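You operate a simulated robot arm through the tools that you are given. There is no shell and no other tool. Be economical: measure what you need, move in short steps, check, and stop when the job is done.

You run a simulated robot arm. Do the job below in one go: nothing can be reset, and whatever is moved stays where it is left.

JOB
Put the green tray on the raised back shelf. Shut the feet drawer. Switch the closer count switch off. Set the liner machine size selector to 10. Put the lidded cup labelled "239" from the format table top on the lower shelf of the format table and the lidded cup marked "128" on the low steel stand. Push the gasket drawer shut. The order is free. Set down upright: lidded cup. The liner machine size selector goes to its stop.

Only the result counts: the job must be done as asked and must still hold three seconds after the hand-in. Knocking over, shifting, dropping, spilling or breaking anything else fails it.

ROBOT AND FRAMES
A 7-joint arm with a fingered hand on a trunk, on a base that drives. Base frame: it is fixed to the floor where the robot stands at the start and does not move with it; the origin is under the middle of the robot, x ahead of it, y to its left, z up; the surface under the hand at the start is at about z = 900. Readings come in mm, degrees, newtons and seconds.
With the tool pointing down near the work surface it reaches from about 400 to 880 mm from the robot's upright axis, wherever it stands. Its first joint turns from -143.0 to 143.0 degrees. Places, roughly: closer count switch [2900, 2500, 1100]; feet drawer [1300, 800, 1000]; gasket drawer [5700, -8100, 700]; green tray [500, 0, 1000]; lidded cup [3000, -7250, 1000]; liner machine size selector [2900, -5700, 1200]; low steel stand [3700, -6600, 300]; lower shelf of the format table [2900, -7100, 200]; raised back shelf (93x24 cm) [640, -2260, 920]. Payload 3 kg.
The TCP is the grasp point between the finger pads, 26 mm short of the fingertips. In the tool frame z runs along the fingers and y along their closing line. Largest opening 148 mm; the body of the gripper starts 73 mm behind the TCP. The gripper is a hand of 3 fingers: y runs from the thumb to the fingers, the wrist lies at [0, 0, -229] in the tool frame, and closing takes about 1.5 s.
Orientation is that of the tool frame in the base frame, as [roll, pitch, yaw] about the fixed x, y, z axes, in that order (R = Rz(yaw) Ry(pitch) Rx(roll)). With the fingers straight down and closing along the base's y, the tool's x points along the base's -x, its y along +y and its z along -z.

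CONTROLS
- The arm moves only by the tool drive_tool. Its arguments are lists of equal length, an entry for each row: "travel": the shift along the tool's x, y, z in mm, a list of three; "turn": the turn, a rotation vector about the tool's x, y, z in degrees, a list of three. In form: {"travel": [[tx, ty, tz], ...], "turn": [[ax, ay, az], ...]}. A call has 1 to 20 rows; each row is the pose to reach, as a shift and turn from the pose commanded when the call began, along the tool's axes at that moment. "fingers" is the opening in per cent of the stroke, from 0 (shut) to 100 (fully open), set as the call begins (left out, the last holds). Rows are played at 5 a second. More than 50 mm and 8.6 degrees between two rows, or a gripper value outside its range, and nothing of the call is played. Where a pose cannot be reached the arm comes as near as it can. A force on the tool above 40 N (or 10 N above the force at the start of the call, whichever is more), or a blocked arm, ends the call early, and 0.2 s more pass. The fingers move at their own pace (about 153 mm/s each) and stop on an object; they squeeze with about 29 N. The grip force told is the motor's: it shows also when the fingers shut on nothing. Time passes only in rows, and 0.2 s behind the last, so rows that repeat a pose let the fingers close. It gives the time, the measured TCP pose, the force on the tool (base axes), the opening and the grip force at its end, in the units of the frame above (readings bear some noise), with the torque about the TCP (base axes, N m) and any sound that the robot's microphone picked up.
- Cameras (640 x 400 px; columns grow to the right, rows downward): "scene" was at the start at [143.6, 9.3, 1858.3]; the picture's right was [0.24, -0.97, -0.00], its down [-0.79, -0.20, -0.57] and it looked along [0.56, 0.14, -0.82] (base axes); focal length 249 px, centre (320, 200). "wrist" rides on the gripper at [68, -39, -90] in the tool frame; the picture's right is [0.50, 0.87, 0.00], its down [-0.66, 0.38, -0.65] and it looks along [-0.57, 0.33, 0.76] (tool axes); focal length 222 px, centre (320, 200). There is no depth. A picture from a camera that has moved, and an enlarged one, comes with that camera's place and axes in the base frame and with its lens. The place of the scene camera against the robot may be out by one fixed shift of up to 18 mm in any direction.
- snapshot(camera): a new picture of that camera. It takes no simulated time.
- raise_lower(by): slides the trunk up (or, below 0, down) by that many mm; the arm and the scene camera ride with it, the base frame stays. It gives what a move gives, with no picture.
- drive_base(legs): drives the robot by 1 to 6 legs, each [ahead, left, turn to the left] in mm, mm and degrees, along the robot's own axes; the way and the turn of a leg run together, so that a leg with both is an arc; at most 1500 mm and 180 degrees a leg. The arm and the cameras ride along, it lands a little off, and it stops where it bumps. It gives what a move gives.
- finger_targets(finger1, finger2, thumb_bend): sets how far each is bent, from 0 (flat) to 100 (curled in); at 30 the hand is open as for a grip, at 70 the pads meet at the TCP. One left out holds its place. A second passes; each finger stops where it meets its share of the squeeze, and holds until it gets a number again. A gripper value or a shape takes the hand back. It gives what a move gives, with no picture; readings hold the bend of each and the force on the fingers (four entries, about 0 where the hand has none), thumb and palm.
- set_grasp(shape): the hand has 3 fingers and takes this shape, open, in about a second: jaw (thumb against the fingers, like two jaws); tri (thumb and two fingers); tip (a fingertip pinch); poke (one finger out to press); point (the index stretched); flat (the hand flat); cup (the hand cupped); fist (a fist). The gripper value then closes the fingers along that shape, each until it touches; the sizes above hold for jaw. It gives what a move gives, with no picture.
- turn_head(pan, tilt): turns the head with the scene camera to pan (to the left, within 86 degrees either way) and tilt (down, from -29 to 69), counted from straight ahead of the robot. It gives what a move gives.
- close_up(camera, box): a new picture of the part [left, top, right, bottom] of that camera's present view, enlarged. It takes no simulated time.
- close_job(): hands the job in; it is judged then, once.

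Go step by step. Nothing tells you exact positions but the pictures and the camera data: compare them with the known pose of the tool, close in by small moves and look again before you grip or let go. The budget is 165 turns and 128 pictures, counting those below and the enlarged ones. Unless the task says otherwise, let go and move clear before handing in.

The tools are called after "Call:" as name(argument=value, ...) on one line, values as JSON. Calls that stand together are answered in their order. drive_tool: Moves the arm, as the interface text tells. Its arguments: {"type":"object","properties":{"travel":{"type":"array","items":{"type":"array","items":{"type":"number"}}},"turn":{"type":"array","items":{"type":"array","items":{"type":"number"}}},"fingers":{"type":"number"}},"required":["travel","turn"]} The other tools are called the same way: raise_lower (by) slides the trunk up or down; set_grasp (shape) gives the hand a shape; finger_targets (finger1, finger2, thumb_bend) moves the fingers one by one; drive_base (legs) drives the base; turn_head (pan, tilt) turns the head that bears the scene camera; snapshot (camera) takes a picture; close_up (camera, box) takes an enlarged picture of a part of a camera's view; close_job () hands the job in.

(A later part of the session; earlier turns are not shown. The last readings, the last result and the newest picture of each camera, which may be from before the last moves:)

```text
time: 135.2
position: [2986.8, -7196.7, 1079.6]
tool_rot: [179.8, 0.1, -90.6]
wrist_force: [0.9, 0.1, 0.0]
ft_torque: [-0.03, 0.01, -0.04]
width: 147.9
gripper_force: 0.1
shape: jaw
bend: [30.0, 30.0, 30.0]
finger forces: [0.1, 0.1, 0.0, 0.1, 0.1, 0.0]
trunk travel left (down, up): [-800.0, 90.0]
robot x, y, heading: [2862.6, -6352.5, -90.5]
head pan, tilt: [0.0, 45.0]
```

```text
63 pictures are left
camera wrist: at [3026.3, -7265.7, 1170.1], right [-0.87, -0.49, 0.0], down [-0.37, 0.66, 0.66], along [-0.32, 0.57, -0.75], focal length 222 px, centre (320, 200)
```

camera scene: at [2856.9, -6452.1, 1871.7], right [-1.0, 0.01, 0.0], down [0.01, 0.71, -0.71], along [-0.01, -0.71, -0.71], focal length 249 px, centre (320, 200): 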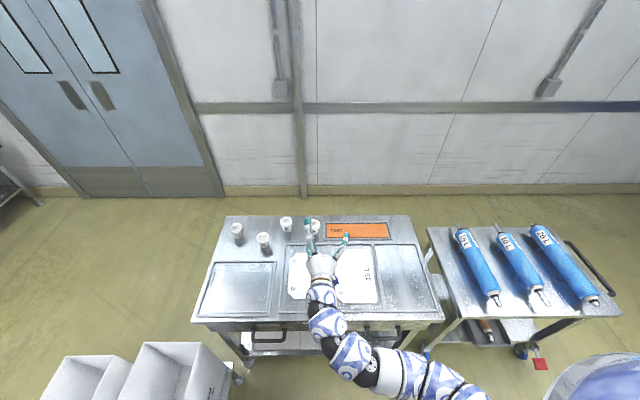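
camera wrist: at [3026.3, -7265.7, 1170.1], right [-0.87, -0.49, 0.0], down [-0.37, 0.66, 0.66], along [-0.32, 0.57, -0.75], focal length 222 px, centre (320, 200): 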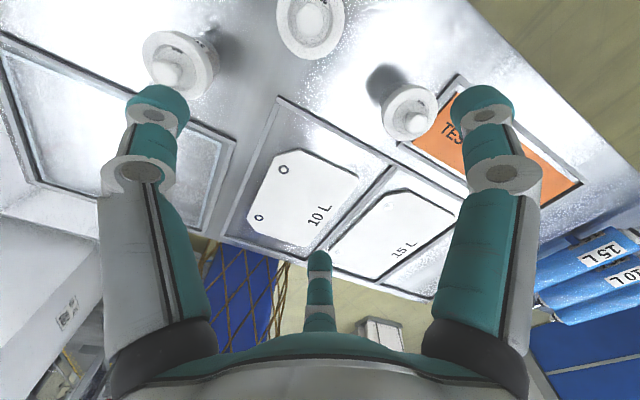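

Reachable, and the lids are visible. Zooming in on them.

Call:
close_up(camera="wrist", box=[270, 0, 440, 150])

Call:
close_up(camera="wrist", box=[130, 20, 240, 110])

```text
2.67 times, centred on (355, 75) of wrist
camera zoom: at [3026.3, -7265.7, 1170.1], right [-0.87, -0.49, 0.0], down [-0.37, 0.66, 0.66], along [-0.32, 0.57, -0.75], focal length 592 px, centre (227, 533)
```

zoom: 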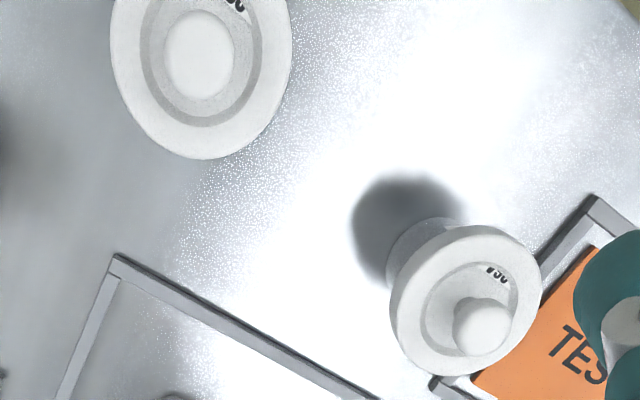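

```text
4.44 times, centred on (185, 65) of wrist
camera zoom: at [3026.3, -7265.7, 1170.1], right [-0.87, -0.49, 0.0], down [-0.37, 0.66, 0.66], along [-0.32, 0.57, -0.75], focal length 987 px, centre (920, 800)
```

zoom: 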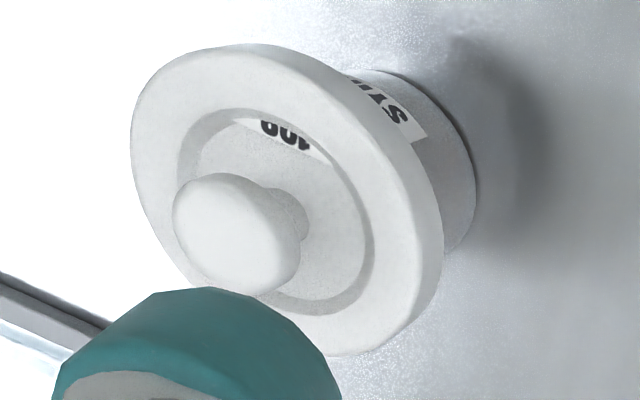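

The recessed disc's rim hides the numbers; a more vertical view is needed. I'll shift the camera over the C/D pair.

Call:
drive_tool(travel=[[10, 35, -20], [20, 70, -40], [20, 70, -40]], turn=[[0, 0, 0], [0, 0, 0], [0, 0, 0]])

Call:
close_up(camera="wrist", box=[180, 0, 440, 130])

```text
time: 136.0
position: [2918.6, -7216.0, 1119.8]
tool_rot: [179.9, 0.1, -90.4]
wrist_force: [-1.0, 0.7, -0.4]
ft_torque: [0.02, -0.03, 0.03]
width: 147.9
gripper_force: 0.0
shape: jaw
bend: [30.0, 30.0, 30.0]
finger forces: [0.1, 0.0, 0.1, 0.0, 0.0, 0.0]
trunk travel left (down, up): [-800.0, 90.0]
robot x, y, heading: [2864.0, -6354.7, -90.5]
head pan, tilt: [0.0, 45.0]
```

```text
2.46 times, centred on (310, 65) of wrist
camera zoom: at [2958.1, -7285.5, 1209.9], right [-0.87, -0.49, 0.0], down [-0.37, 0.66, 0.66], along [-0.32, 0.57, -0.75], focal length 547 px, centre (345, 532)
```

zoom: 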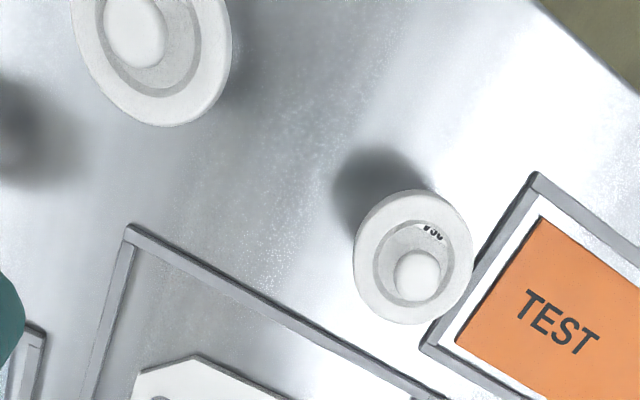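

The text is hidden by the near rim from this side, so a steep view from the north is best. I'll turn the hand back.

Call:
drive_tool(travel=[[0, -3, 0], [0, -6, 0], [0, -9, 0], [0, -12, 0], [0, -15, 0], [0, -18, 0], [0, -21, 0], [0, -24, 0], [0, -27, 0], [0, -30, 0], [0, -33, 0]], turn=[[0, 0, -8.2], [0, 0, -16.4], [0, 0, -24.5], [0, 0, -32.7], [0, 0, -41], [0, 0, -49], [0, 0, -57.3], [0, 0, -65.5], [0, 0, -73.6], [0, 0, -81.8], [0, 0, -90]])

Call:
drive_tool(travel=[[3, 0, 0], [6, 0, 0], [9, 0, 0], [12, 0, 0], [15, 0, 0], [18, 0, 0], [21, 0, 0], [24, 0, 0], [27, 0, 0], [30, 0, 0], [30, 0, 0], [30, 0, 0]], turn=[[0, 0, -8.2], [0, 0, -16.4], [0, 0, -24.5], [0, 0, -32.7], [0, 0, -41], [0, 0, -49], [0, 0, -57.3], [0, 0, -65.5], [0, 0, -73.6], [0, 0, -81.8], [0, 0, -90], [0, 0, -90]])

Call:
snapshot(camera="wrist")

```text
time: 138.4
position: [2949.9, -7216.4, 1119.5]
tool_rot: [180.0, 0.1, -0.4]
wrist_force: [-0.5, -0.1, 0.1]
ft_torque: [0.03, -0.01, 0.04]
width: 147.7
gripper_force: 0.1
shape: jaw
bend: [30.0, 30.0, 30.0]
finger forces: [0.0, 0.1, 0.0, 0.1, 0.1, 0.1]
trunk travel left (down, up): [-800.0, 90.0]
robot x, y, heading: [2866.9, -6358.3, -90.4]
head pan, tilt: [0.0, 45.0]
```

```text
time: 141.0
position: [2978.7, -7217.8, 1120.2]
tool_rot: [-180.0, 0.0, 89.6]
wrist_force: [-0.4, 0.2, 0.0]
ft_torque: [-0.04, -0.01, 0.01]
width: 148.0
gripper_force: 0.1
shape: jaw
bend: [30.0, 30.0, 30.0]
finger forces: [0.0, 0.1, 0.0, 0.1, 0.0, 0.0]
trunk travel left (down, up): [-800.0, 90.0]
robot x, y, heading: [2863.1, -6353.8, -90.5]
head pan, tilt: [0.0, 45.0]
```

```text
59 pictures are left
camera wrist: at [2942.5, -7149.8, 1209.2], right [0.87, 0.49, 0.0], down [0.38, -0.66, 0.65], along [0.32, -0.57, -0.76], focal length 222 px, centre (320, 200)
```

wrist: 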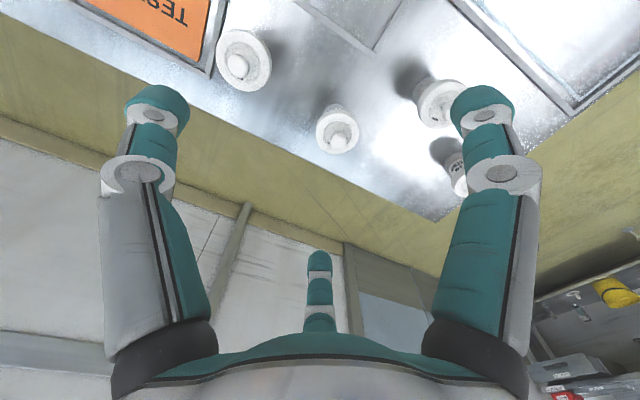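

Call:
close_up(camera="wrist", box=[205, 15, 365, 165])

Call:
close_up(camera="wrist", box=[405, 70, 485, 205])

```text
2.67 times, centred on (285, 90) of wrist
camera zoom: at [2942.5, -7149.8, 1209.2], right [0.87, 0.49, 0.0], down [0.38, -0.66, 0.65], along [0.32, -0.57, -0.76], focal length 592 px, centre (413, 493)
```

zoom: 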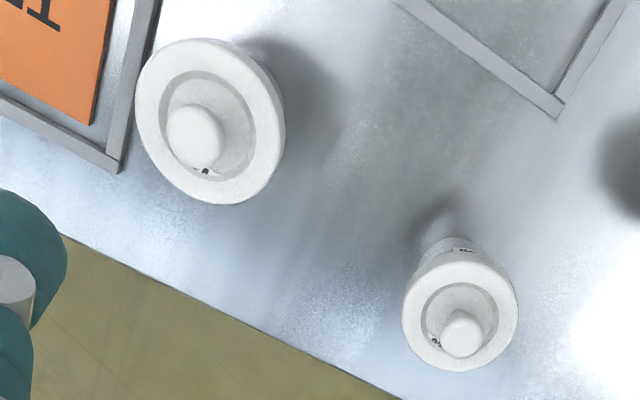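

```text
2.96 times, centred on (445, 138) of wrist
camera zoom: at [2942.5, -7149.8, 1209.2], right [0.87, 0.49, 0.0], down [0.38, -0.66, 0.65], along [0.32, -0.57, -0.76], focal length 658 px, centre (-50, 385)
```

zoom: 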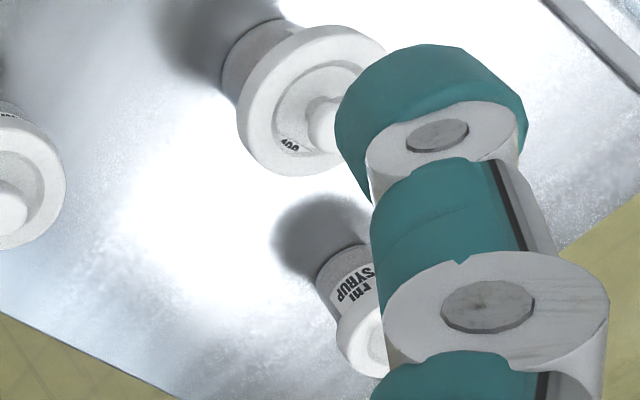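

Call:
close_up(camera="wrist", box=[224, 62, 262, 88])

Call:
close_up(camera="wrist", box=[416, 88, 454, 126])

Call:
close_up(camera="wrist", box=[312, 128, 350, 154])

```text
15.38 times, centred on (243, 75) of wrist
camera zoom: at [2942.5, -7149.8, 1209.2], right [0.87, 0.49, 0.0], down [0.38, -0.66, 0.65], along [0.32, -0.57, -0.76], focal length 3417 px, centre (1505, 2123)
```

zoom: 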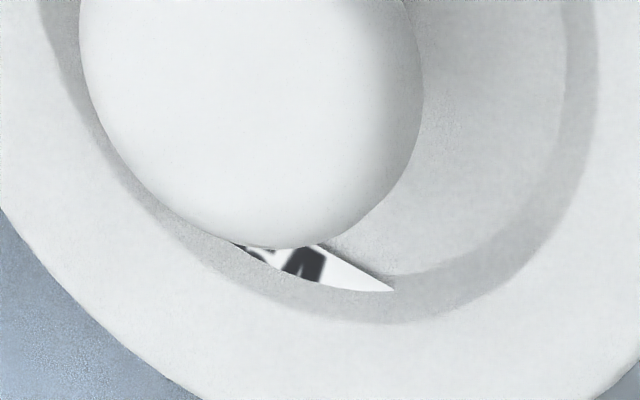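

```text
10.53 times, centred on (435, 107) of wrist
camera zoom: at [2942.5, -7149.8, 1209.2], right [0.87, 0.49, 0.0], down [0.38, -0.66, 0.65], along [0.32, -0.57, -0.76], focal length 2338 px, centre (-890, 1179)
```

zoom: 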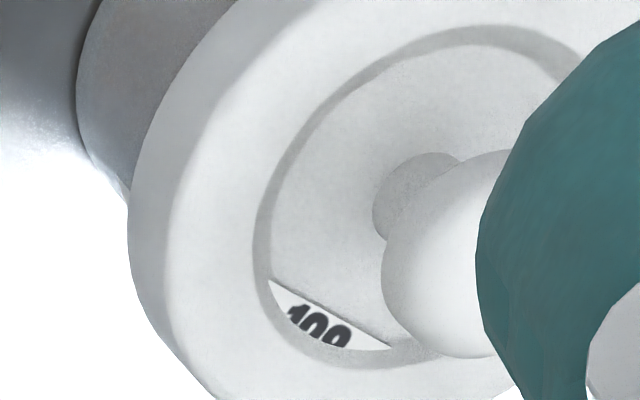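

```text
15.38 times, centred on (331, 141) of wrist
camera zoom: at [2942.5, -7149.8, 1209.2], right [0.87, 0.49, 0.0], down [0.38, -0.66, 0.65], along [0.32, -0.57, -0.76], focal length 3417 px, centre (151, 1108)
```

zoom: 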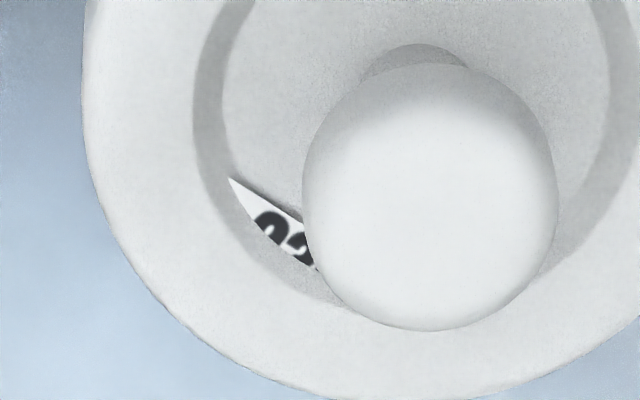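

Call:
close_up(camera="wrist", box=[428, 113, 444, 123])

Call:
close_up(camera="wrist", box=[324, 138, 336, 146])

```text
16.00 times, centred on (436, 118) of wrist
camera zoom: at [2942.5, -7149.8, 1209.2], right [0.87, 0.49, 0.0], down [0.38, -0.66, 0.65], along [0.32, -0.57, -0.76], focal length 3554 px, centre (-1536, 1512)
```

zoom: 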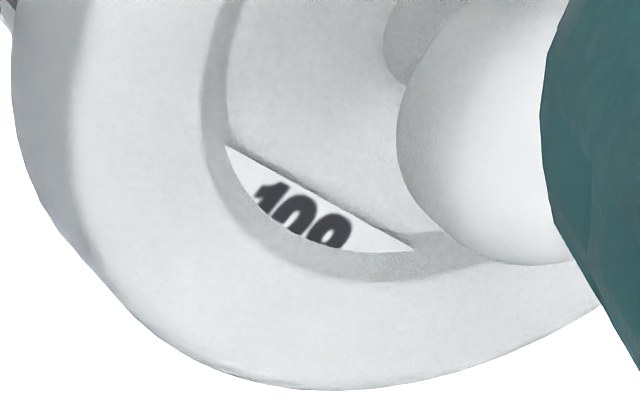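

```text
16.00 times, centred on (330, 142) of wrist
camera zoom: at [2942.5, -7149.8, 1209.2], right [0.87, 0.49, 0.0], down [0.38, -0.66, 0.65], along [0.32, -0.57, -0.76], focal length 3554 px, centre (160, 1128)
```

zoom: 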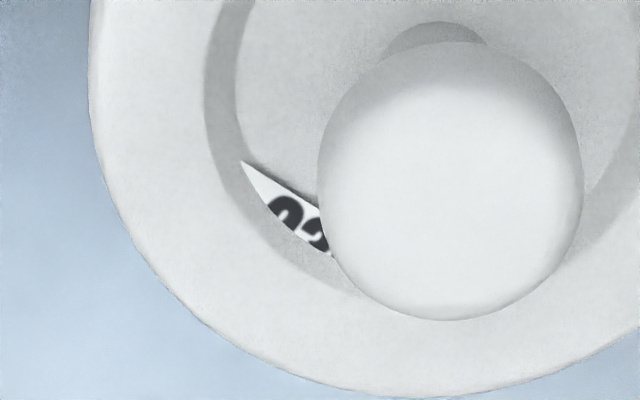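

B starts with 1 and ends in a loop ("128" likely), C reads "23…", and D ends in a straight-stem digit. I'll check A too before deciding.

Call:
drive_tool(travel=[[8, 40, 0], [17, 80, 0], [17, 80, 0]], turn=[[0, 0, 0], [0, 0, 0], [0, 0, 0]])

Call:
close_up(camera="wrist", box=[330, 60, 460, 190])

```text
time: 141.8
position: [3059.8, -7201.5, 1119.4]
tool_rot: [-179.9, -0.1, 89.5]
wrist_force: [0.8, -0.9, 0.9]
ft_torque: [0.0, 0.01, -0.01]
width: 148.2
gripper_force: 0.1
shape: jaw
bend: [30.0, 30.0, 30.0]
finger forces: [0.0, 0.1, 0.1, 0.0, 0.0, 0.0]
trunk travel left (down, up): [-800.0, 90.0]
robot x, y, heading: [2862.2, -6353.9, -90.7]
head pan, tilt: [0.0, 45.0]
```

```text
3.08 times, centred on (395, 125) of wrist
camera zoom: at [3023.9, -7134.8, 1209.3], right [0.87, 0.49, 0.0], down [0.37, -0.66, 0.65], along [0.32, -0.57, -0.76], focal length 684 px, centre (89, 431)
```

zoom: 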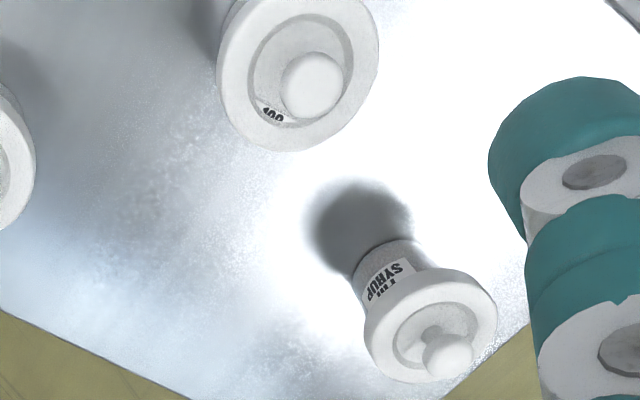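

Call:
close_up(camera="wrist", box=[370, 91, 388, 103])

Call:
close_up(camera="wrist", box=[416, 160, 446, 180])

```text
16.00 times, centred on (379, 97) of wrist
camera zoom: at [3023.9, -7134.8, 1209.3], right [0.87, 0.49, 0.0], down [0.37, -0.66, 0.65], along [0.32, -0.57, -0.76], focal length 3554 px, centre (-624, 1848)
```

zoom: 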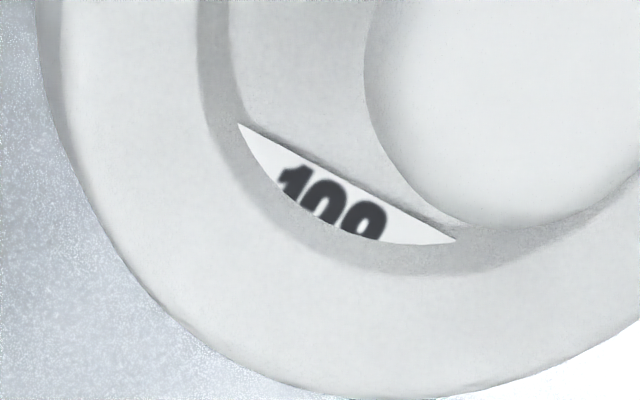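

```text
16.00 times, centred on (431, 170) of wrist
camera zoom: at [3023.9, -7134.8, 1209.3], right [0.87, 0.49, 0.0], down [0.37, -0.66, 0.65], along [0.32, -0.57, -0.76], focal length 3554 px, centre (-1456, 680)
```

zoom: 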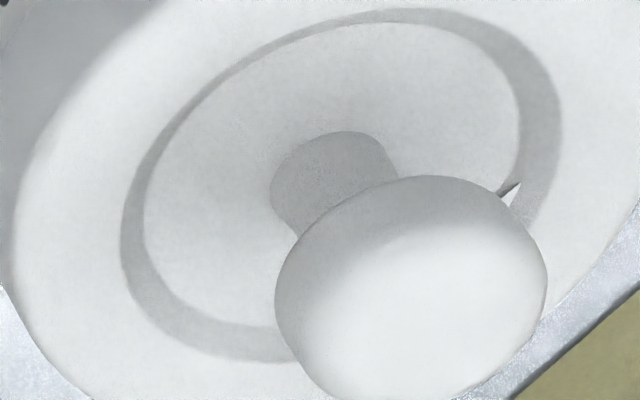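

B is "1??". I still need A's number, so I'll yaw by 90° and bring the camera almost straight above A.

Call:
drive_tool(travel=[[4, 11, 0], [8, 22, 0], [12, 33, 0], [16, 44, 0], [20, 55, 0], [24, 66, 0], [28, 77, 0], [32, 88, 0], [36, 99, 0], [40, 110, 0], [41, 120, 0], [41, 120, 0]], turn=[[0, 0, 8.2], [0, 0, 16.4], [0, 0, 24.5], [0, 0, 32.7], [0, 0, 41], [0, 0, 49], [0, 0, 57.3], [0, 0, 65.5], [0, 0, 73.6], [0, 0, 81.8], [0, 0, 90], [0, 0, 90]])

Call:
close_up(camera="wrist", box=[300, 0, 460, 140])

```text
time: 144.4
position: [3165.9, -7141.8, 1126.5]
tool_rot: [-179.9, 0.2, -0.4]
wrist_force: [-0.3, -0.8, 0.2]
ft_torque: [-0.04, 0.04, 0.04]
width: 148.0
gripper_force: 0.1
shape: jaw
bend: [30.0, 30.0, 30.0]
finger forces: [0.1, 0.0, 0.0, 0.0, 0.0, 0.0]
out of reach, approached as far as the arm can: row 3, 4, 5, 6, 7, 8, 9, 10, 11, 12
trunk travel left (down, up): [-800.0, 90.0]
robot x, y, heading: [2865.6, -6352.0, -90.3]
head pan, tilt: [0.0, 45.0]
```

```text
2.86 times, centred on (380, 70) of wrist
camera zoom: at [3235.7, -7103.9, 1216.4], right [0.49, -0.87, 0.0], down [-0.66, -0.38, 0.65], along [-0.57, -0.32, -0.76], focal length 635 px, centre (149, 571)
```

zoom: 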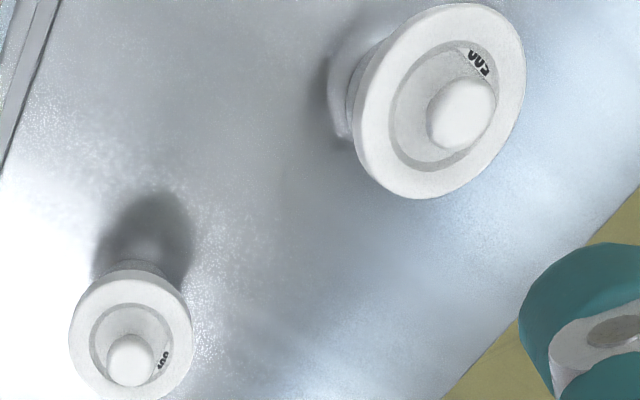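

Call:
close_up(camera="wrist", box=[424, 14, 446, 28])

```text
16.00 times, centred on (435, 21) of wrist
camera zoom: at [3235.7, -7103.9, 1216.4], right [0.49, -0.87, 0.0], down [-0.66, -0.38, 0.65], along [-0.57, -0.32, -0.76], focal length 3554 px, centre (-1520, 3064)
```

zoom: 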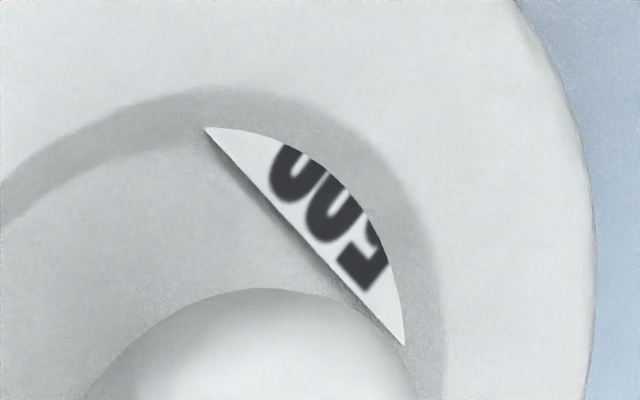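

A reads "5??". I'll check D and C the same way for certainty.

Call:
drive_tool(travel=[[-48, 0, 0], [-96, 6, 0], [-144, 12, 0], [-192, 18, 0], [-240, 24, 0], [-280, 28, 0], [-310, 30, 0], [-310, 30, 0]], turn=[[0, 0, 0], [0, 0, 0], [0, 0, 0], [0, 0, 0], [0, 0, 0], [0, 0, 0], [0, 0, 0], [0, 0, 0]])

Call:
close_up(camera="wrist", box=[300, 0, 460, 100])

```text
time: 146.2
position: [2853.8, -7168.7, 1128.2]
tool_rot: [-179.9, 0.1, -0.4]
wrist_force: [0.9, 0.1, -0.8]
ft_torque: [0.03, 0.01, -0.01]
width: 148.2
gripper_force: 0.1
shape: jaw
bend: [30.0, 30.0, 30.0]
finger forces: [0.0, 0.1, 0.0, 0.0, 0.0, 0.1]
trunk travel left (down, up): [-800.0, 90.0]
robot x, y, heading: [2862.6, -6353.3, -90.2]
head pan, tilt: [0.0, 45.0]
```

```text
4.00 times, centred on (380, 50) of wrist
camera zoom: at [2923.3, -7131.6, 1217.9], right [0.49, -0.87, 0.0], down [-0.66, -0.38, 0.65], along [-0.57, -0.32, -0.76], focal length 888 px, centre (80, 800)
```

zoom: 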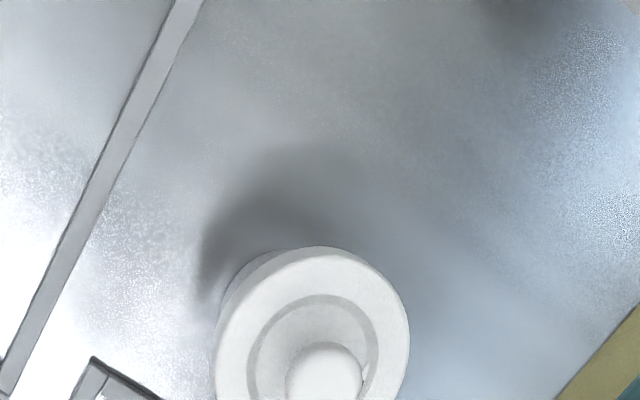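

Call:
close_up(camera="wrist", box=[378, 84, 408, 104])

```text
16.00 times, centred on (393, 94) of wrist
camera zoom: at [2923.3, -7131.6, 1217.9], right [0.49, -0.87, 0.0], down [-0.66, -0.38, 0.65], along [-0.57, -0.32, -0.76], focal length 3554 px, centre (-848, 1896)
```

zoom: 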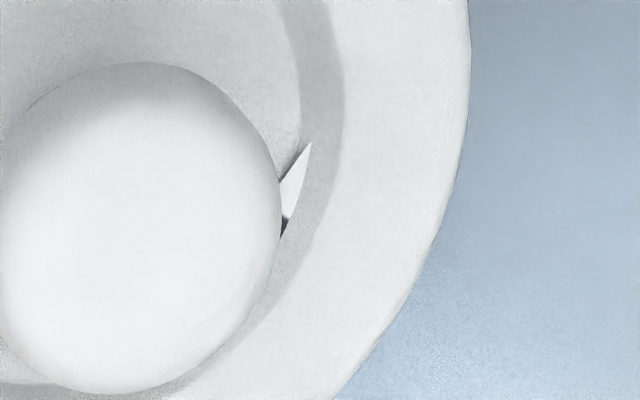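

By elimination B (MON SYRUP, [3132, -7151]) is 128 and C (TUE CREAM, [3029, -7251]) is 239: A starts with 5 and D ends in 4. I'll turn the hand back, tilt it forward 30° and approach C with a part-open hand.

Call:
drive_tool(travel=[[16, -2, 0], [32, -4, 0], [48, -6, 0], [64, -8, 0], [80, -10, 0], [96, -11, 3], [112, -12, 6], [128, -14, 9], [144, -16, 12], [160, -18, 15], [175, -19, 18], [175, -19, 18]], turn=[[0, 0, -8.2], [0, 0, -16.4], [0, 0, -24.5], [0, 0, -32.7], [0, 0, -41], [0, 0, -49], [0, 0, -57.3], [0, 0, -65.5], [0, 0, -73.6], [0, 0, -81.8], [0, 0, -90], [0, 0, -90]], fingers=60)

Call:
drive_tool(travel=[[-10, 0, 25], [-20, 0, 50], [-30, 0, 80], [-41, 0, 105], [-41, 0, 105]], turn=[[0, -7.5, 0], [0, -15, 0], [0, -22.5, 0], [0, -30, 0], [0, -30, 0]])

Call:
snapshot(camera="wrist")

```text
time: 148.8
position: [3027.0, -7150.5, 1110.6]
tool_rot: [-180.0, -0.1, 89.6]
wrist_force: [0.2, 0.3, 0.8]
ft_torque: [-0.02, 0.0, -0.04]
width: 89.3
gripper_force: 0.0
shape: jaw
bend: [32.0, 32.0, 70.0]
finger forces: [0.0, 0.0, 0.0, 0.0, 0.1, 0.1]
trunk travel left (down, up): [-800.0, 90.0]
robot x, y, heading: [2861.7, -6356.4, -90.6]
head pan, tilt: [0.0, 45.0]
```

```text
time: 150.0
position: [3026.4, -7193.2, 1004.7]
tool_rot: [-179.9, 29.9, 89.6]
wrist_force: [0.1, -0.1, -0.8]
ft_torque: [0.03, -0.03, 0.0]
width: 89.1
gripper_force: 0.1
shape: jaw
bend: [32.0, 32.0, 70.0]
finger forces: [0.0, 0.0, 0.0, 0.0, 0.1, 0.0]
trunk travel left (down, up): [-800.0, 90.0]
robot x, y, heading: [2862.8, -6354.4, -90.8]
head pan, tilt: [0.0, 45.0]
```

```text
44 pictures are left
camera wrist: at [2989.4, -7090.6, 1049.1], right [0.87, 0.43, -0.25], down [0.38, -0.25, 0.89], along [0.32, -0.87, -0.37], focal length 222 px, centre (320, 200)
```

wrist: 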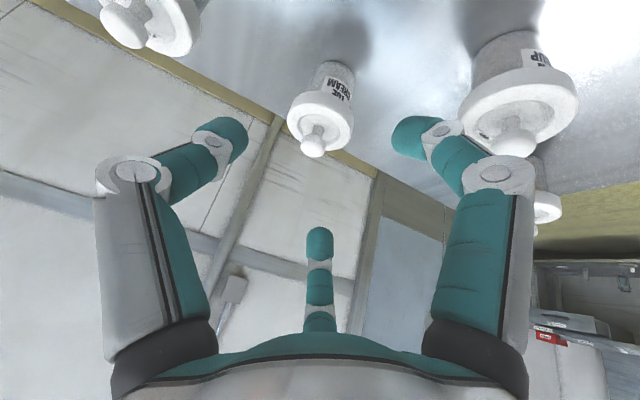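

Aligned on C. I'll narrow the opening a little so the fingers stay clear of cup B, then advance along the tool axis.

Call:
drive_tool(travel=[[0, 0, 20], [0, 0, 40], [0, 0, 60], [0, 0, 75], [0, 0, 75]], turn=[[0, 0, 0], [0, 0, 0], [0, 0, 0], [0, 0, 0], [0, 0, 0]], fingers=50)

Call:
snapshot(camera="wrist")

```text
time: 151.2
position: [3026.4, -7229.7, 940.0]
tool_rot: [-179.9, 29.8, 89.7]
wrist_force: [-0.1, -0.3, 0.8]
ft_torque: [0.01, -0.02, 0.02]
width: 74.4
gripper_force: 0.1
shape: jaw
bend: [36.0, 36.0, 70.0]
finger forces: [0.1, 0.1, 0.0, 0.1, 0.0, 0.0]
trunk travel left (down, up): [-800.0, 90.0]
robot x, y, heading: [2866.2, -6356.6, -90.5]
head pan, tilt: [0.0, 45.0]
```

```text
43 pictures are left
camera wrist: at [2990.4, -7126.9, 984.2], right [0.87, 0.43, -0.25], down [0.38, -0.25, 0.89], along [0.32, -0.87, -0.37], focal length 222 px, centre (320, 200)
```

wrist: 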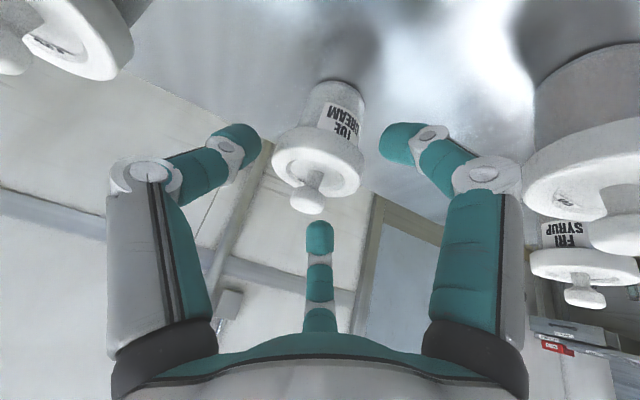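

The right-hand finger would come close to cup B on the way down. I'll back off a little and rotate the hand 45° about its axis, so that B and D fall in the gaps between the fingers.

Call:
drive_tool(travel=[[0, 0, -25], [0, 0, -45], [0, 0, -45], [0, 0, -45], [0, 0, -45], [0, 0, -45], [0, 0, -45], [0, 0, -45], [0, 0, -45]], turn=[[0, 0, 0], [0, 0, 0], [0, 0, -7.5], [0, 0, -15], [0, 0, -22.5], [0, 0, -30], [0, 0, -37.5], [0, 0, -45], [0, 0, -45]])

Call:
snapshot(camera="wrist")

```text
time: 153.2
position: [3027.5, -7206.9, 979.8]
tool_rot: [-157.8, 20.6, 138.7]
wrist_force: [-0.8, -0.3, 0.2]
ft_torque: [-0.01, -0.01, -0.03]
width: 74.4
gripper_force: 0.1
shape: jaw
bend: [36.0, 36.0, 70.0]
finger forces: [0.0, 0.0, 0.0, 0.1, 0.0, 0.0]
trunk travel left (down, up): [-800.0, 90.0]
robot x, y, heading: [2864.0, -6355.2, -90.6]
head pan, tilt: [0.0, 45.0]
```

```text
42 pictures are left
camera wrist: at [2953.5, -7145.4, 1047.4], right [0.26, 0.84, -0.48], down [0.73, 0.15, 0.66], along [0.63, -0.53, -0.57], focal length 222 px, centre (320, 200)
```

wrist: 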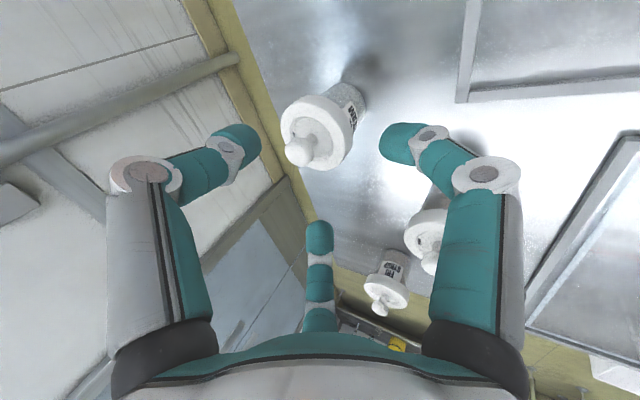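

Now B and D lie in the gaps. I'll advance to the cup's upper part.

Call:
drive_tool(travel=[[1, 1, 25], [2, 1, 50], [2, 2, 75], [2, 2, 91], [2, 2, 91]], turn=[[0, 0, 0], [0, 0, 0], [0, 0, 0], [0, 0, 0], [0, 0, 0]])

Call:
snapshot(camera="wrist")

```text
time: 154.4
position: [3026.4, -7250.7, 898.9]
tool_rot: [-157.8, 20.4, 138.6]
wrist_force: [0.4, 1.0, 0.5]
ft_torque: [0.0, 0.02, 0.0]
width: 74.5
gripper_force: 0.1
shape: jaw
bend: [36.0, 36.0, 70.0]
finger forces: [0.1, 0.0, 0.0, 0.0, 0.1, 0.0]
trunk travel left (down, up): [-800.0, 90.0]
robot x, y, heading: [2864.2, -6350.0, -90.5]
head pan, tilt: [0.0, 45.0]
```

```text
41 pictures are left
camera wrist: at [2954.0, -7188.0, 966.9], right [0.26, 0.84, -0.48], down [0.73, 0.15, 0.66], along [0.63, -0.53, -0.57], focal length 222 px, centre (320, 200)
```

wrist: 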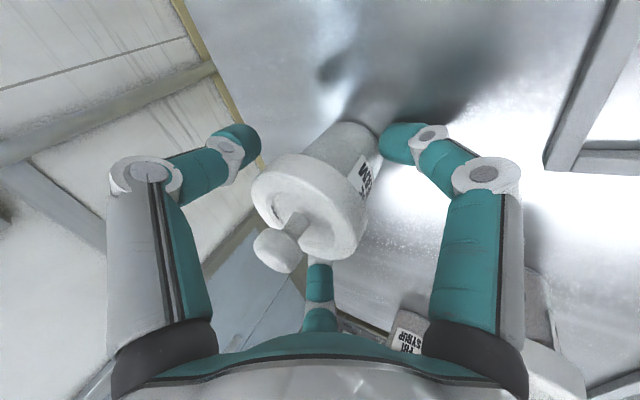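

The cup stands between the fingers. Closing.

Call:
drive_tool(travel=[[0, 0, 0], [0, 0, 0], [0, 0, 0], [0, 0, 0], [0, 0, 0], [0, 0, 0], [0, 0, 0]], turn=[[0, 0, 0], [0, 0, 0], [0, 0, 0], [0, 0, 0], [0, 0, 0], [0, 0, 0], [0, 0, 0]], fingers=5)

Call:
drive_tool(travel=[[-7, -7, -17], [-14, -14, -35], [-28, -28, -69], [-42, -42, -104], [-42, -42, -104]], turn=[[0, 0, 0], [0, 0, 0], [0, 0, 0], [0, 0, 0], [0, 0, 0]])

Call:
snapshot(camera="wrist")

```text
time: 156.0
position: [3027.7, -7250.5, 899.0]
tool_rot: [-157.9, 20.5, 138.7]
wrist_force: [0.8, 0.3, 1.4]
ft_torque: [0.01, -0.02, -0.01]
width: 43.2
gripper_force: 28.6
shape: jaw
bend: [77.0, 77.0, 72.0]
finger forces: [24.7, 26.3, 0.0, 0.0, 24.7, 0.0]
trunk travel left (down, up): [-800.0, 90.0]
robot x, y, heading: [2864.6, -6353.6, -90.4]
head pan, tilt: [0.0, 45.0]
```

```text
time: 157.2
position: [3027.7, -7249.5, 1019.9]
tool_rot: [-157.7, 20.4, 138.7]
wrist_force: [0.4, -0.3, -0.2]
ft_torque: [0.01, 0.0, -0.03]
width: 43.1
gripper_force: 28.5
shape: jaw
bend: [77.0, 77.0, 72.0]
finger forces: [24.9, 26.2, 0.1, 0.0, 24.2, 0.1]
trunk travel left (down, up): [-800.0, 90.0]
robot x, y, heading: [2866.2, -6357.4, -90.5]
head pan, tilt: [0.0, 45.0]
```

```text
40 pictures are left
camera wrist: at [2954.0, -7187.3, 1087.8], right [0.26, 0.84, -0.48], down [0.73, 0.15, 0.66], along [0.63, -0.53, -0.57], focal length 222 px, centre (320, 200)
```

wrist: 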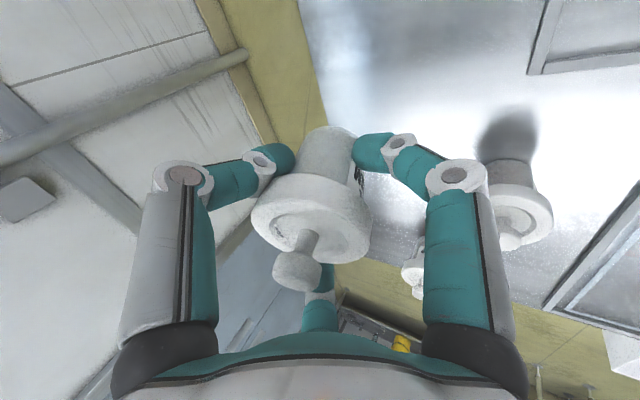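

The cup is lifted upright. I'll retract over the table front, keeping the orientation, then shift the base and lower the trunk for the lower shelf.

Call:
drive_tool(travel=[[38, 14, -24], [76, 28, -47], [113, 42, -71], [150, 56, -94], [188, 70, -118], [225, 84, -141], [263, 98, -165], [300, 112, -188], [338, 126, -212], [338, 126, -212]], turn=[[0, 0, 0], [0, 0, 0], [0, 0, 0], [0, 0, 0], [0, 0, 0], [0, 0, 0], [0, 0, 0], [0, 0, 0], [0, 0, 0], [0, 0, 0]])

Call:
drive_base(legs=[[190, 0, 0]])

```text
time: 159.4
position: [2990.8, -7152.4, 1024.6]
tool_rot: [-157.8, 20.6, 138.7]
wrist_force: [-0.9, -0.2, -1.2]
ft_torque: [-0.02, -0.04, 0.03]
width: 42.3
gripper_force: 28.9
shape: jaw
bend: [77.0, 77.0, 72.0]
finger forces: [25.1, 26.5, 0.0, 0.0, 24.2, 0.0]
out of reach, approached as far as the arm can: row 3, 4, 5, 6, 7, 8, 9, 10
trunk travel left (down, up): [-800.0, 90.0]
robot x, y, heading: [2866.7, -6356.3, -90.6]
head pan, tilt: [0.0, 45.0]
```

```text
time: 161.0
position: [2990.3, -7337.9, 1025.5]
tool_rot: [-157.7, 20.4, 138.6]
wrist_force: [-0.1, -0.2, -0.1]
ft_torque: [-0.01, 0.0, 0.03]
width: 42.5
gripper_force: 29.1
shape: jaw
bend: [77.0, 77.0, 72.0]
finger forces: [25.1, 26.5, 0.0, 0.1, 24.3, 0.0]
trunk travel left (down, up): [-800.0, 90.0]
robot x, y, heading: [2865.4, -6537.3, -90.4]
head pan, tilt: [0.0, 45.0]
```

My last leg drove forward by mistake: nothing touched, but the robot is closer to the table. I'll back out, go to the clear spot west of the liner machine, then lower the trunk in front of the table.

Call:
drive_base(legs=[[-310, 0, 0], [0, -400, 0], [-370, 0, 0.4]])

Call:
turn_head(pan=15, tilt=45)

Call:
snapshot(camera="scene")

```text
time: 167.1
position: [2597.6, -6656.2, 1025.4]
tool_rot: [-157.8, 20.5, 138.9]
wrist_force: [0.6, -0.2, -1.5]
ft_torque: [0.01, 0.01, -0.04]
width: 42.7
gripper_force: 28.9
shape: jaw
bend: [77.0, 77.0, 72.0]
finger forces: [24.9, 26.4, 0.0, 0.1, 24.2, 0.0]
trunk travel left (down, up): [-800.0, 90.0]
robot x, y, heading: [2467.3, -5861.8, -90.0]
head pan, tilt: [0.0, 45.0]
```

```text
time: 167.8
position: [2598.1, -6656.8, 1024.1]
tool_rot: [-157.9, 20.4, 138.9]
wrist_force: [-0.3, 0.4, -1.1]
ft_torque: [0.02, 0.0, -0.02]
width: 42.6
gripper_force: 29.3
shape: jaw
bend: [77.0, 77.0, 72.0]
finger forces: [24.9, 26.3, 0.0, 0.0, 24.2, 0.1]
trunk travel left (down, up): [-800.0, 90.0]
robot x, y, heading: [2464.8, -5856.1, -90.3]
head pan, tilt: [15.0, 45.0]
```

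```text
39 pictures are left
camera scene: at [2480.6, -6026.3, 1871.7], right [-0.97, -0.25, 0.0], down [-0.18, 0.68, -0.71], along [0.18, -0.68, -0.71], focal length 249 px, centre (320, 200)
```

scene: 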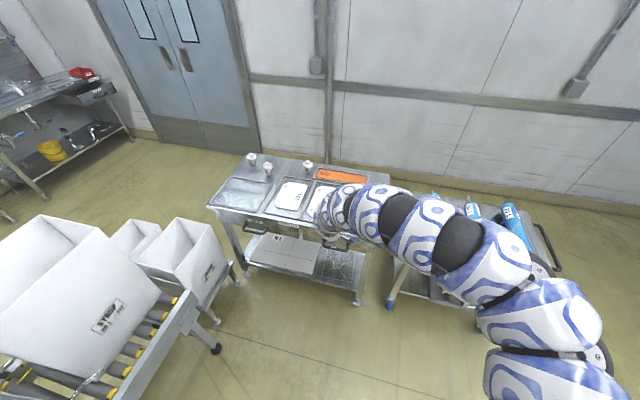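

The way down is clear of the cart and table. Lowering the trunk by 700 mm.

Call:
raise_lower(by=-690)

Call:
snapshot(camera="scene")

Call:
snapshot(camera="wrist")

```text
refused: -690 is not a number from -400 to 400
```

```text
38 pictures are left
camera scene: at [2480.6, -6026.3, 1871.7], right [-0.97, -0.25, 0.0], down [-0.18, 0.68, -0.71], along [0.18, -0.68, -0.71], focal length 249 px, centre (320, 200)
```

scene: 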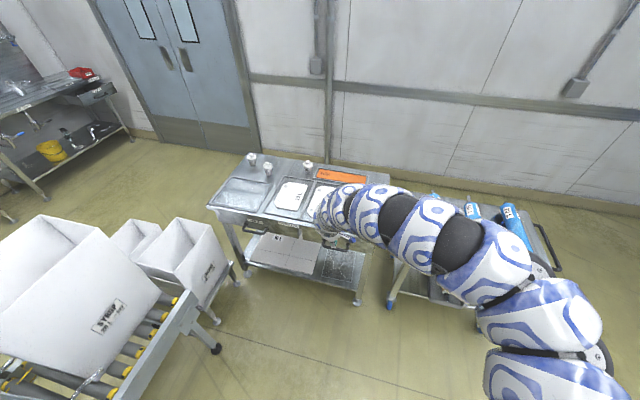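

```text
37 pictures are left
camera wrist: at [2523.8, -6595.3, 1092.8], right [0.26, 0.84, -0.48], down [0.73, 0.15, 0.66], along [0.63, -0.53, -0.57], focal length 222 px, centre (320, 200)
```

wrist: 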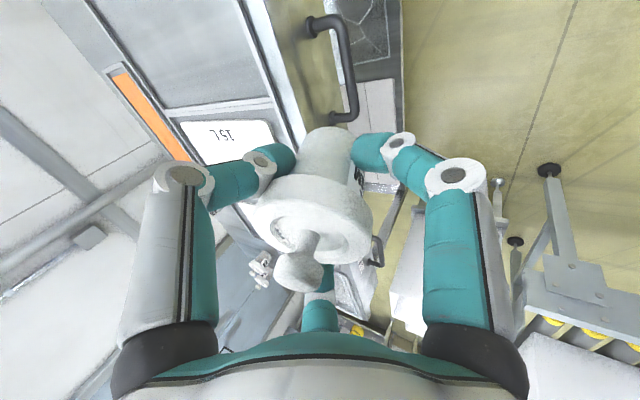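

Call:
raise_lower(by=-350)

Call:
raise_lower(by=-340)

Call:
snapshot(camera="scene")

Call:
snapshot(camera="wrist")

```text
time: 171.3
position: [2597.8, -6657.5, 674.6]
tool_rot: [-157.9, 20.5, 139.0]
wrist_force: [0.7, 0.4, -0.5]
ft_torque: [0.01, -0.01, -0.02]
width: 42.6
gripper_force: 29.1
shape: jaw
bend: [77.0, 77.0, 72.0]
finger forces: [24.8, 26.3, 0.1, 0.0, 24.2, 0.0]
trunk travel left (down, up): [-450.0, 440.0]
robot x, y, heading: [2469.4, -5862.2, -90.3]
head pan, tilt: [15.0, 45.0]
```

```text
time: 174.6
position: [2597.9, -6657.6, 335.1]
tool_rot: [-157.9, 20.5, 138.9]
wrist_force: [-0.3, -0.4, -2.1]
ft_torque: [0.02, -0.02, 0.01]
width: 42.2
gripper_force: 29.1
shape: jaw
bend: [77.0, 77.0, 72.0]
finger forces: [24.7, 26.3, 0.1, 0.0, 24.1, 0.0]
trunk travel left (down, up): [-110.0, 780.0]
robot x, y, heading: [2467.3, -5858.1, -90.3]
head pan, tilt: [15.0, 45.0]
```

```text
36 pictures are left
camera scene: at [2480.7, -6026.3, 1181.7], right [-0.97, -0.26, 0.0], down [-0.18, 0.68, -0.71], along [0.18, -0.68, -0.71], focal length 249 px, centre (320, 200)
```

scene: 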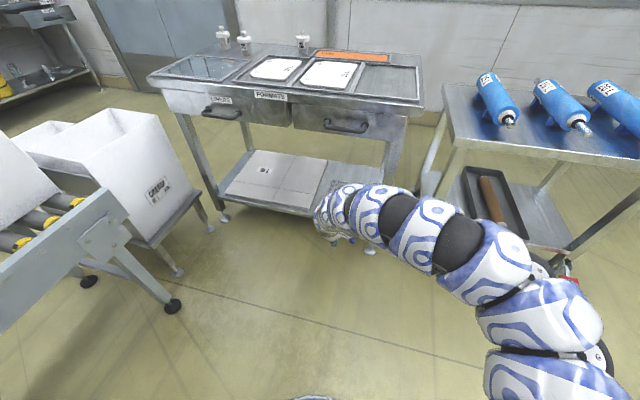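

```text
35 pictures are left
camera wrist: at [2523.8, -6595.2, 402.7], right [0.26, 0.84, -0.48], down [0.73, 0.15, 0.66], along [0.63, -0.53, -0.57], focal length 222 px, centre (320, 200)
```

wrist: 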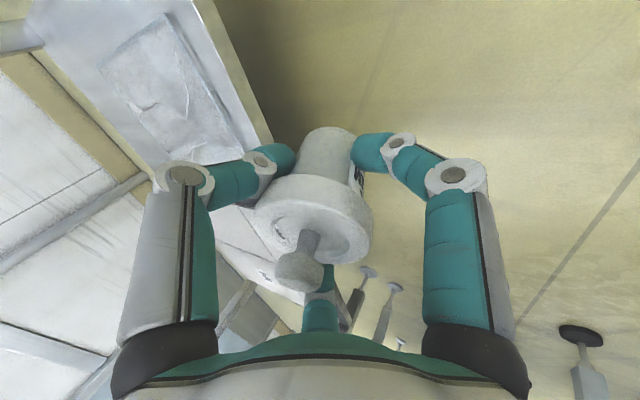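

The wrist view confirms the shelf at z ≈ 200, its front edge at y ≈ -6838 and the pane corner at [2483, -6915]. The target for the cup is [2738, -6885], ahead of the gap between pane and boards. Driving in part-way.

Call:
drive_base(legs=[[150, 140, 0]])

Call:
snapshot(camera="wrist")

```text
time: 176.2
position: [2738.7, -6810.0, 334.0]
tool_rot: [-157.8, 20.5, 138.8]
wrist_force: [1.0, -0.9, -0.3]
ft_torque: [-0.05, 0.0, 0.04]
width: 42.7
gripper_force: 29.1
shape: jaw
bend: [77.0, 77.0, 72.0]
finger forces: [24.8, 26.3, 0.1, 0.0, 24.1, 0.1]
trunk travel left (down, up): [-110.0, 780.0]
robot x, y, heading: [2609.6, -6010.1, -90.2]
head pan, tilt: [15.0, 45.0]
```

```text
34 pictures are left
camera wrist: at [2664.7, -6748.3, 402.8], right [0.26, 0.84, -0.48], down [0.73, 0.15, 0.66], along [0.63, -0.53, -0.57], focal length 222 px, centre (320, 200)
```

wrist: 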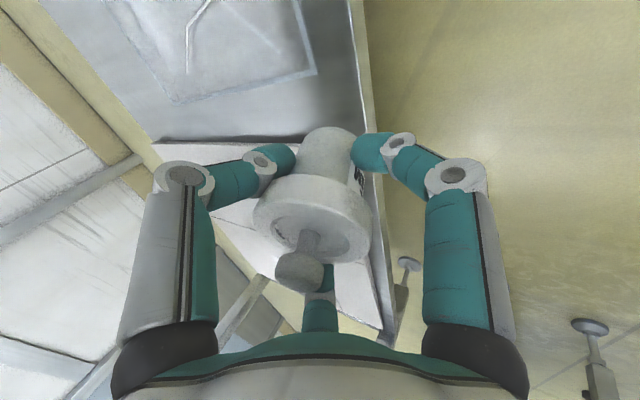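

The gap between pane (x ≤ 2710) and boards (x ≥ 2775) is clear, with the shelf edge at y ≈ -6837. Moving the cup to [2742, -6875] and down near the shelf.

Call:
drive_tool(travel=[[-17, -15, 25], [-35, -31, 50], [-25, -21, 74], [-16, -12, 96], [-16, -12, 96]], turn=[[0, 0, 0], [0, 0, 0], [0, 0, 0], [0, 0, 0], [0, 0, 0]])

Call:
snapshot(camera="wrist")

```text
time: 177.4
position: [2741.7, -6875.4, 263.9]
tool_rot: [-157.6, 20.6, 139.0]
wrist_force: [-4.2, 7.8, 31.8]
ft_torque: [0.46, -0.24, 0.17]
width: 45.1
gripper_force: 28.7
shape: jaw
bend: [79.0, 78.0, 73.0]
finger forces: [35.1, 28.8, 0.0, 0.1, 33.9, 0.0]
trunk travel left (down, up): [-110.0, 780.0]
robot x, y, heading: [2606.8, -6011.3, -90.1]
head pan, tilt: [15.0, 45.0]
```

```text
33 pictures are left
camera wrist: at [2667.7, -6813.3, 331.7], right [0.26, 0.83, -0.49], down [0.73, 0.16, 0.66], along [0.63, -0.53, -0.57], focal length 222 px, centre (320, 200)
```

wrist: 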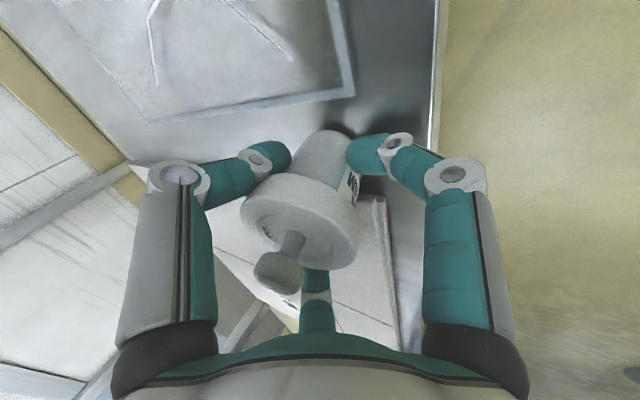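

Contact with the shelf (32 N), and the cup stands clear of pane and boards. I'll ease up 3 mm to relax the press, then open slightly.

Call:
drive_tool(travel=[[-1, -1, -2.6], [-1, -1, -2.6]], turn=[[0, 0, 0], [0, 0, 0]])

Call:
drive_tool(travel=[[0, 0, 0], [0, 0, 0], [0, 0, 0], [0, 0, 0]], turn=[[0, 0, 0], [0, 0, 0], [0, 0, 0], [0, 0, 0]], fingers=50)

Call:
snapshot(camera="wrist")

```text
time: 178.0
position: [2740.4, -6874.1, 264.4]
tool_rot: [-157.8, 20.6, 138.8]
wrist_force: [-1.5, 3.0, 18.3]
ft_torque: [0.14, -0.2, 0.06]
width: 44.8
gripper_force: 29.1
shape: jaw
bend: [79.0, 78.0, 73.0]
finger forces: [28.8, 30.7, 0.0, 0.1, 30.0, 0.1]
trunk travel left (down, up): [-110.0, 780.0]
robot x, y, heading: [2608.3, -6012.9, -90.1]
head pan, tilt: [15.0, 45.0]
```

```text
time: 179.0
position: [2742.3, -6874.2, 263.8]
tool_rot: [-157.7, 20.5, 138.8]
wrist_force: [-0.5, -0.4, 0.9]
ft_torque: [0.01, -0.02, 0.03]
width: 72.1
gripper_force: 0.0
shape: jaw
bend: [38.0, 36.0, 70.0]
finger forces: [1.8, 0.0, 0.0, 0.0, 0.0, 0.1]
trunk travel left (down, up): [-110.0, 780.0]
robot x, y, heading: [2609.6, -6010.5, -90.2]
head pan, tilt: [15.0, 45.0]
```

```text
32 pictures are left
camera wrist: at [2667.6, -6813.0, 331.7], right [0.26, 0.84, -0.48], down [0.73, 0.15, 0.66], along [0.63, -0.53, -0.57], focal length 222 px, centre (320, 200)
```

wrist: 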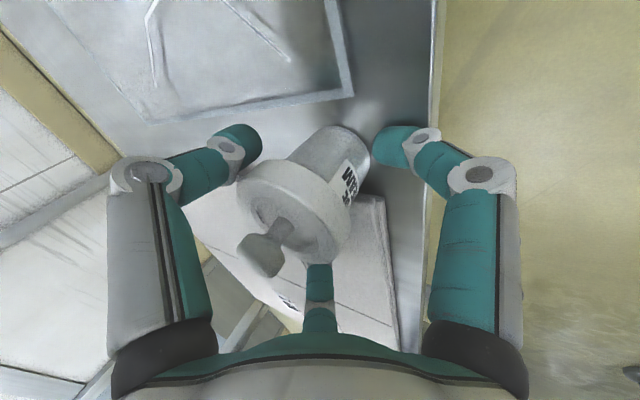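

The cup stands upright. I'll open a bit more and retreat along the tool axis.

Call:
drive_tool(travel=[[0, 0, 0], [0, 0, 0], [0, 0, -10], [0, 0, -25], [0, 0, -45], [0, 0, -70], [0, 0, -100], [0, 0, -130]], turn=[[0, 0, 0], [0, 0, 0], [0, 0, 0], [0, 0, 0], [0, 0, 0], [0, 0, 0], [0, 0, 0], [0, 0, 0]], fingers=60)

Call:
snapshot(camera="wrist")

```text
time: 180.8
position: [2752.0, -6825.7, 355.9]
tool_rot: [-157.8, 20.4, 138.8]
wrist_force: [0.3, -0.3, 0.9]
ft_torque: [0.0, -0.01, 0.03]
width: 88.3
gripper_force: 0.0
shape: jaw
bend: [32.0, 32.0, 70.0]
finger forces: [0.0, 0.0, 0.1, 0.1, 0.0, 0.0]
out of reach, approached as far as the arm can: row 8
trunk travel left (down, up): [-110.0, 780.0]
robot x, y, heading: [2607.5, -6014.8, -90.2]
head pan, tilt: [15.0, 45.0]
```

```text
31 pictures are left
camera wrist: at [2679.0, -6763.8, 423.9], right [0.26, 0.84, -0.48], down [0.73, 0.15, 0.66], along [0.63, -0.53, -0.57], focal length 222 px, centre (320, 200)
```

wrist: 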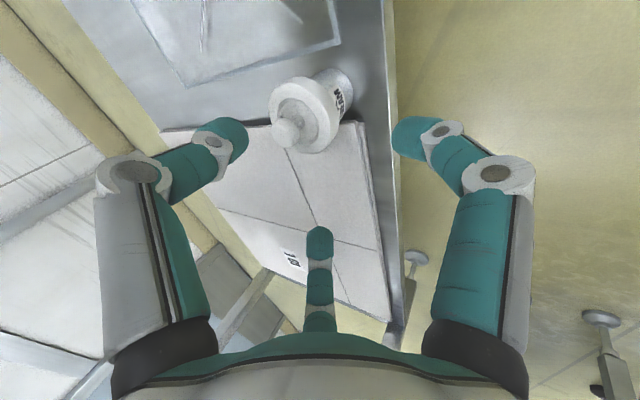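

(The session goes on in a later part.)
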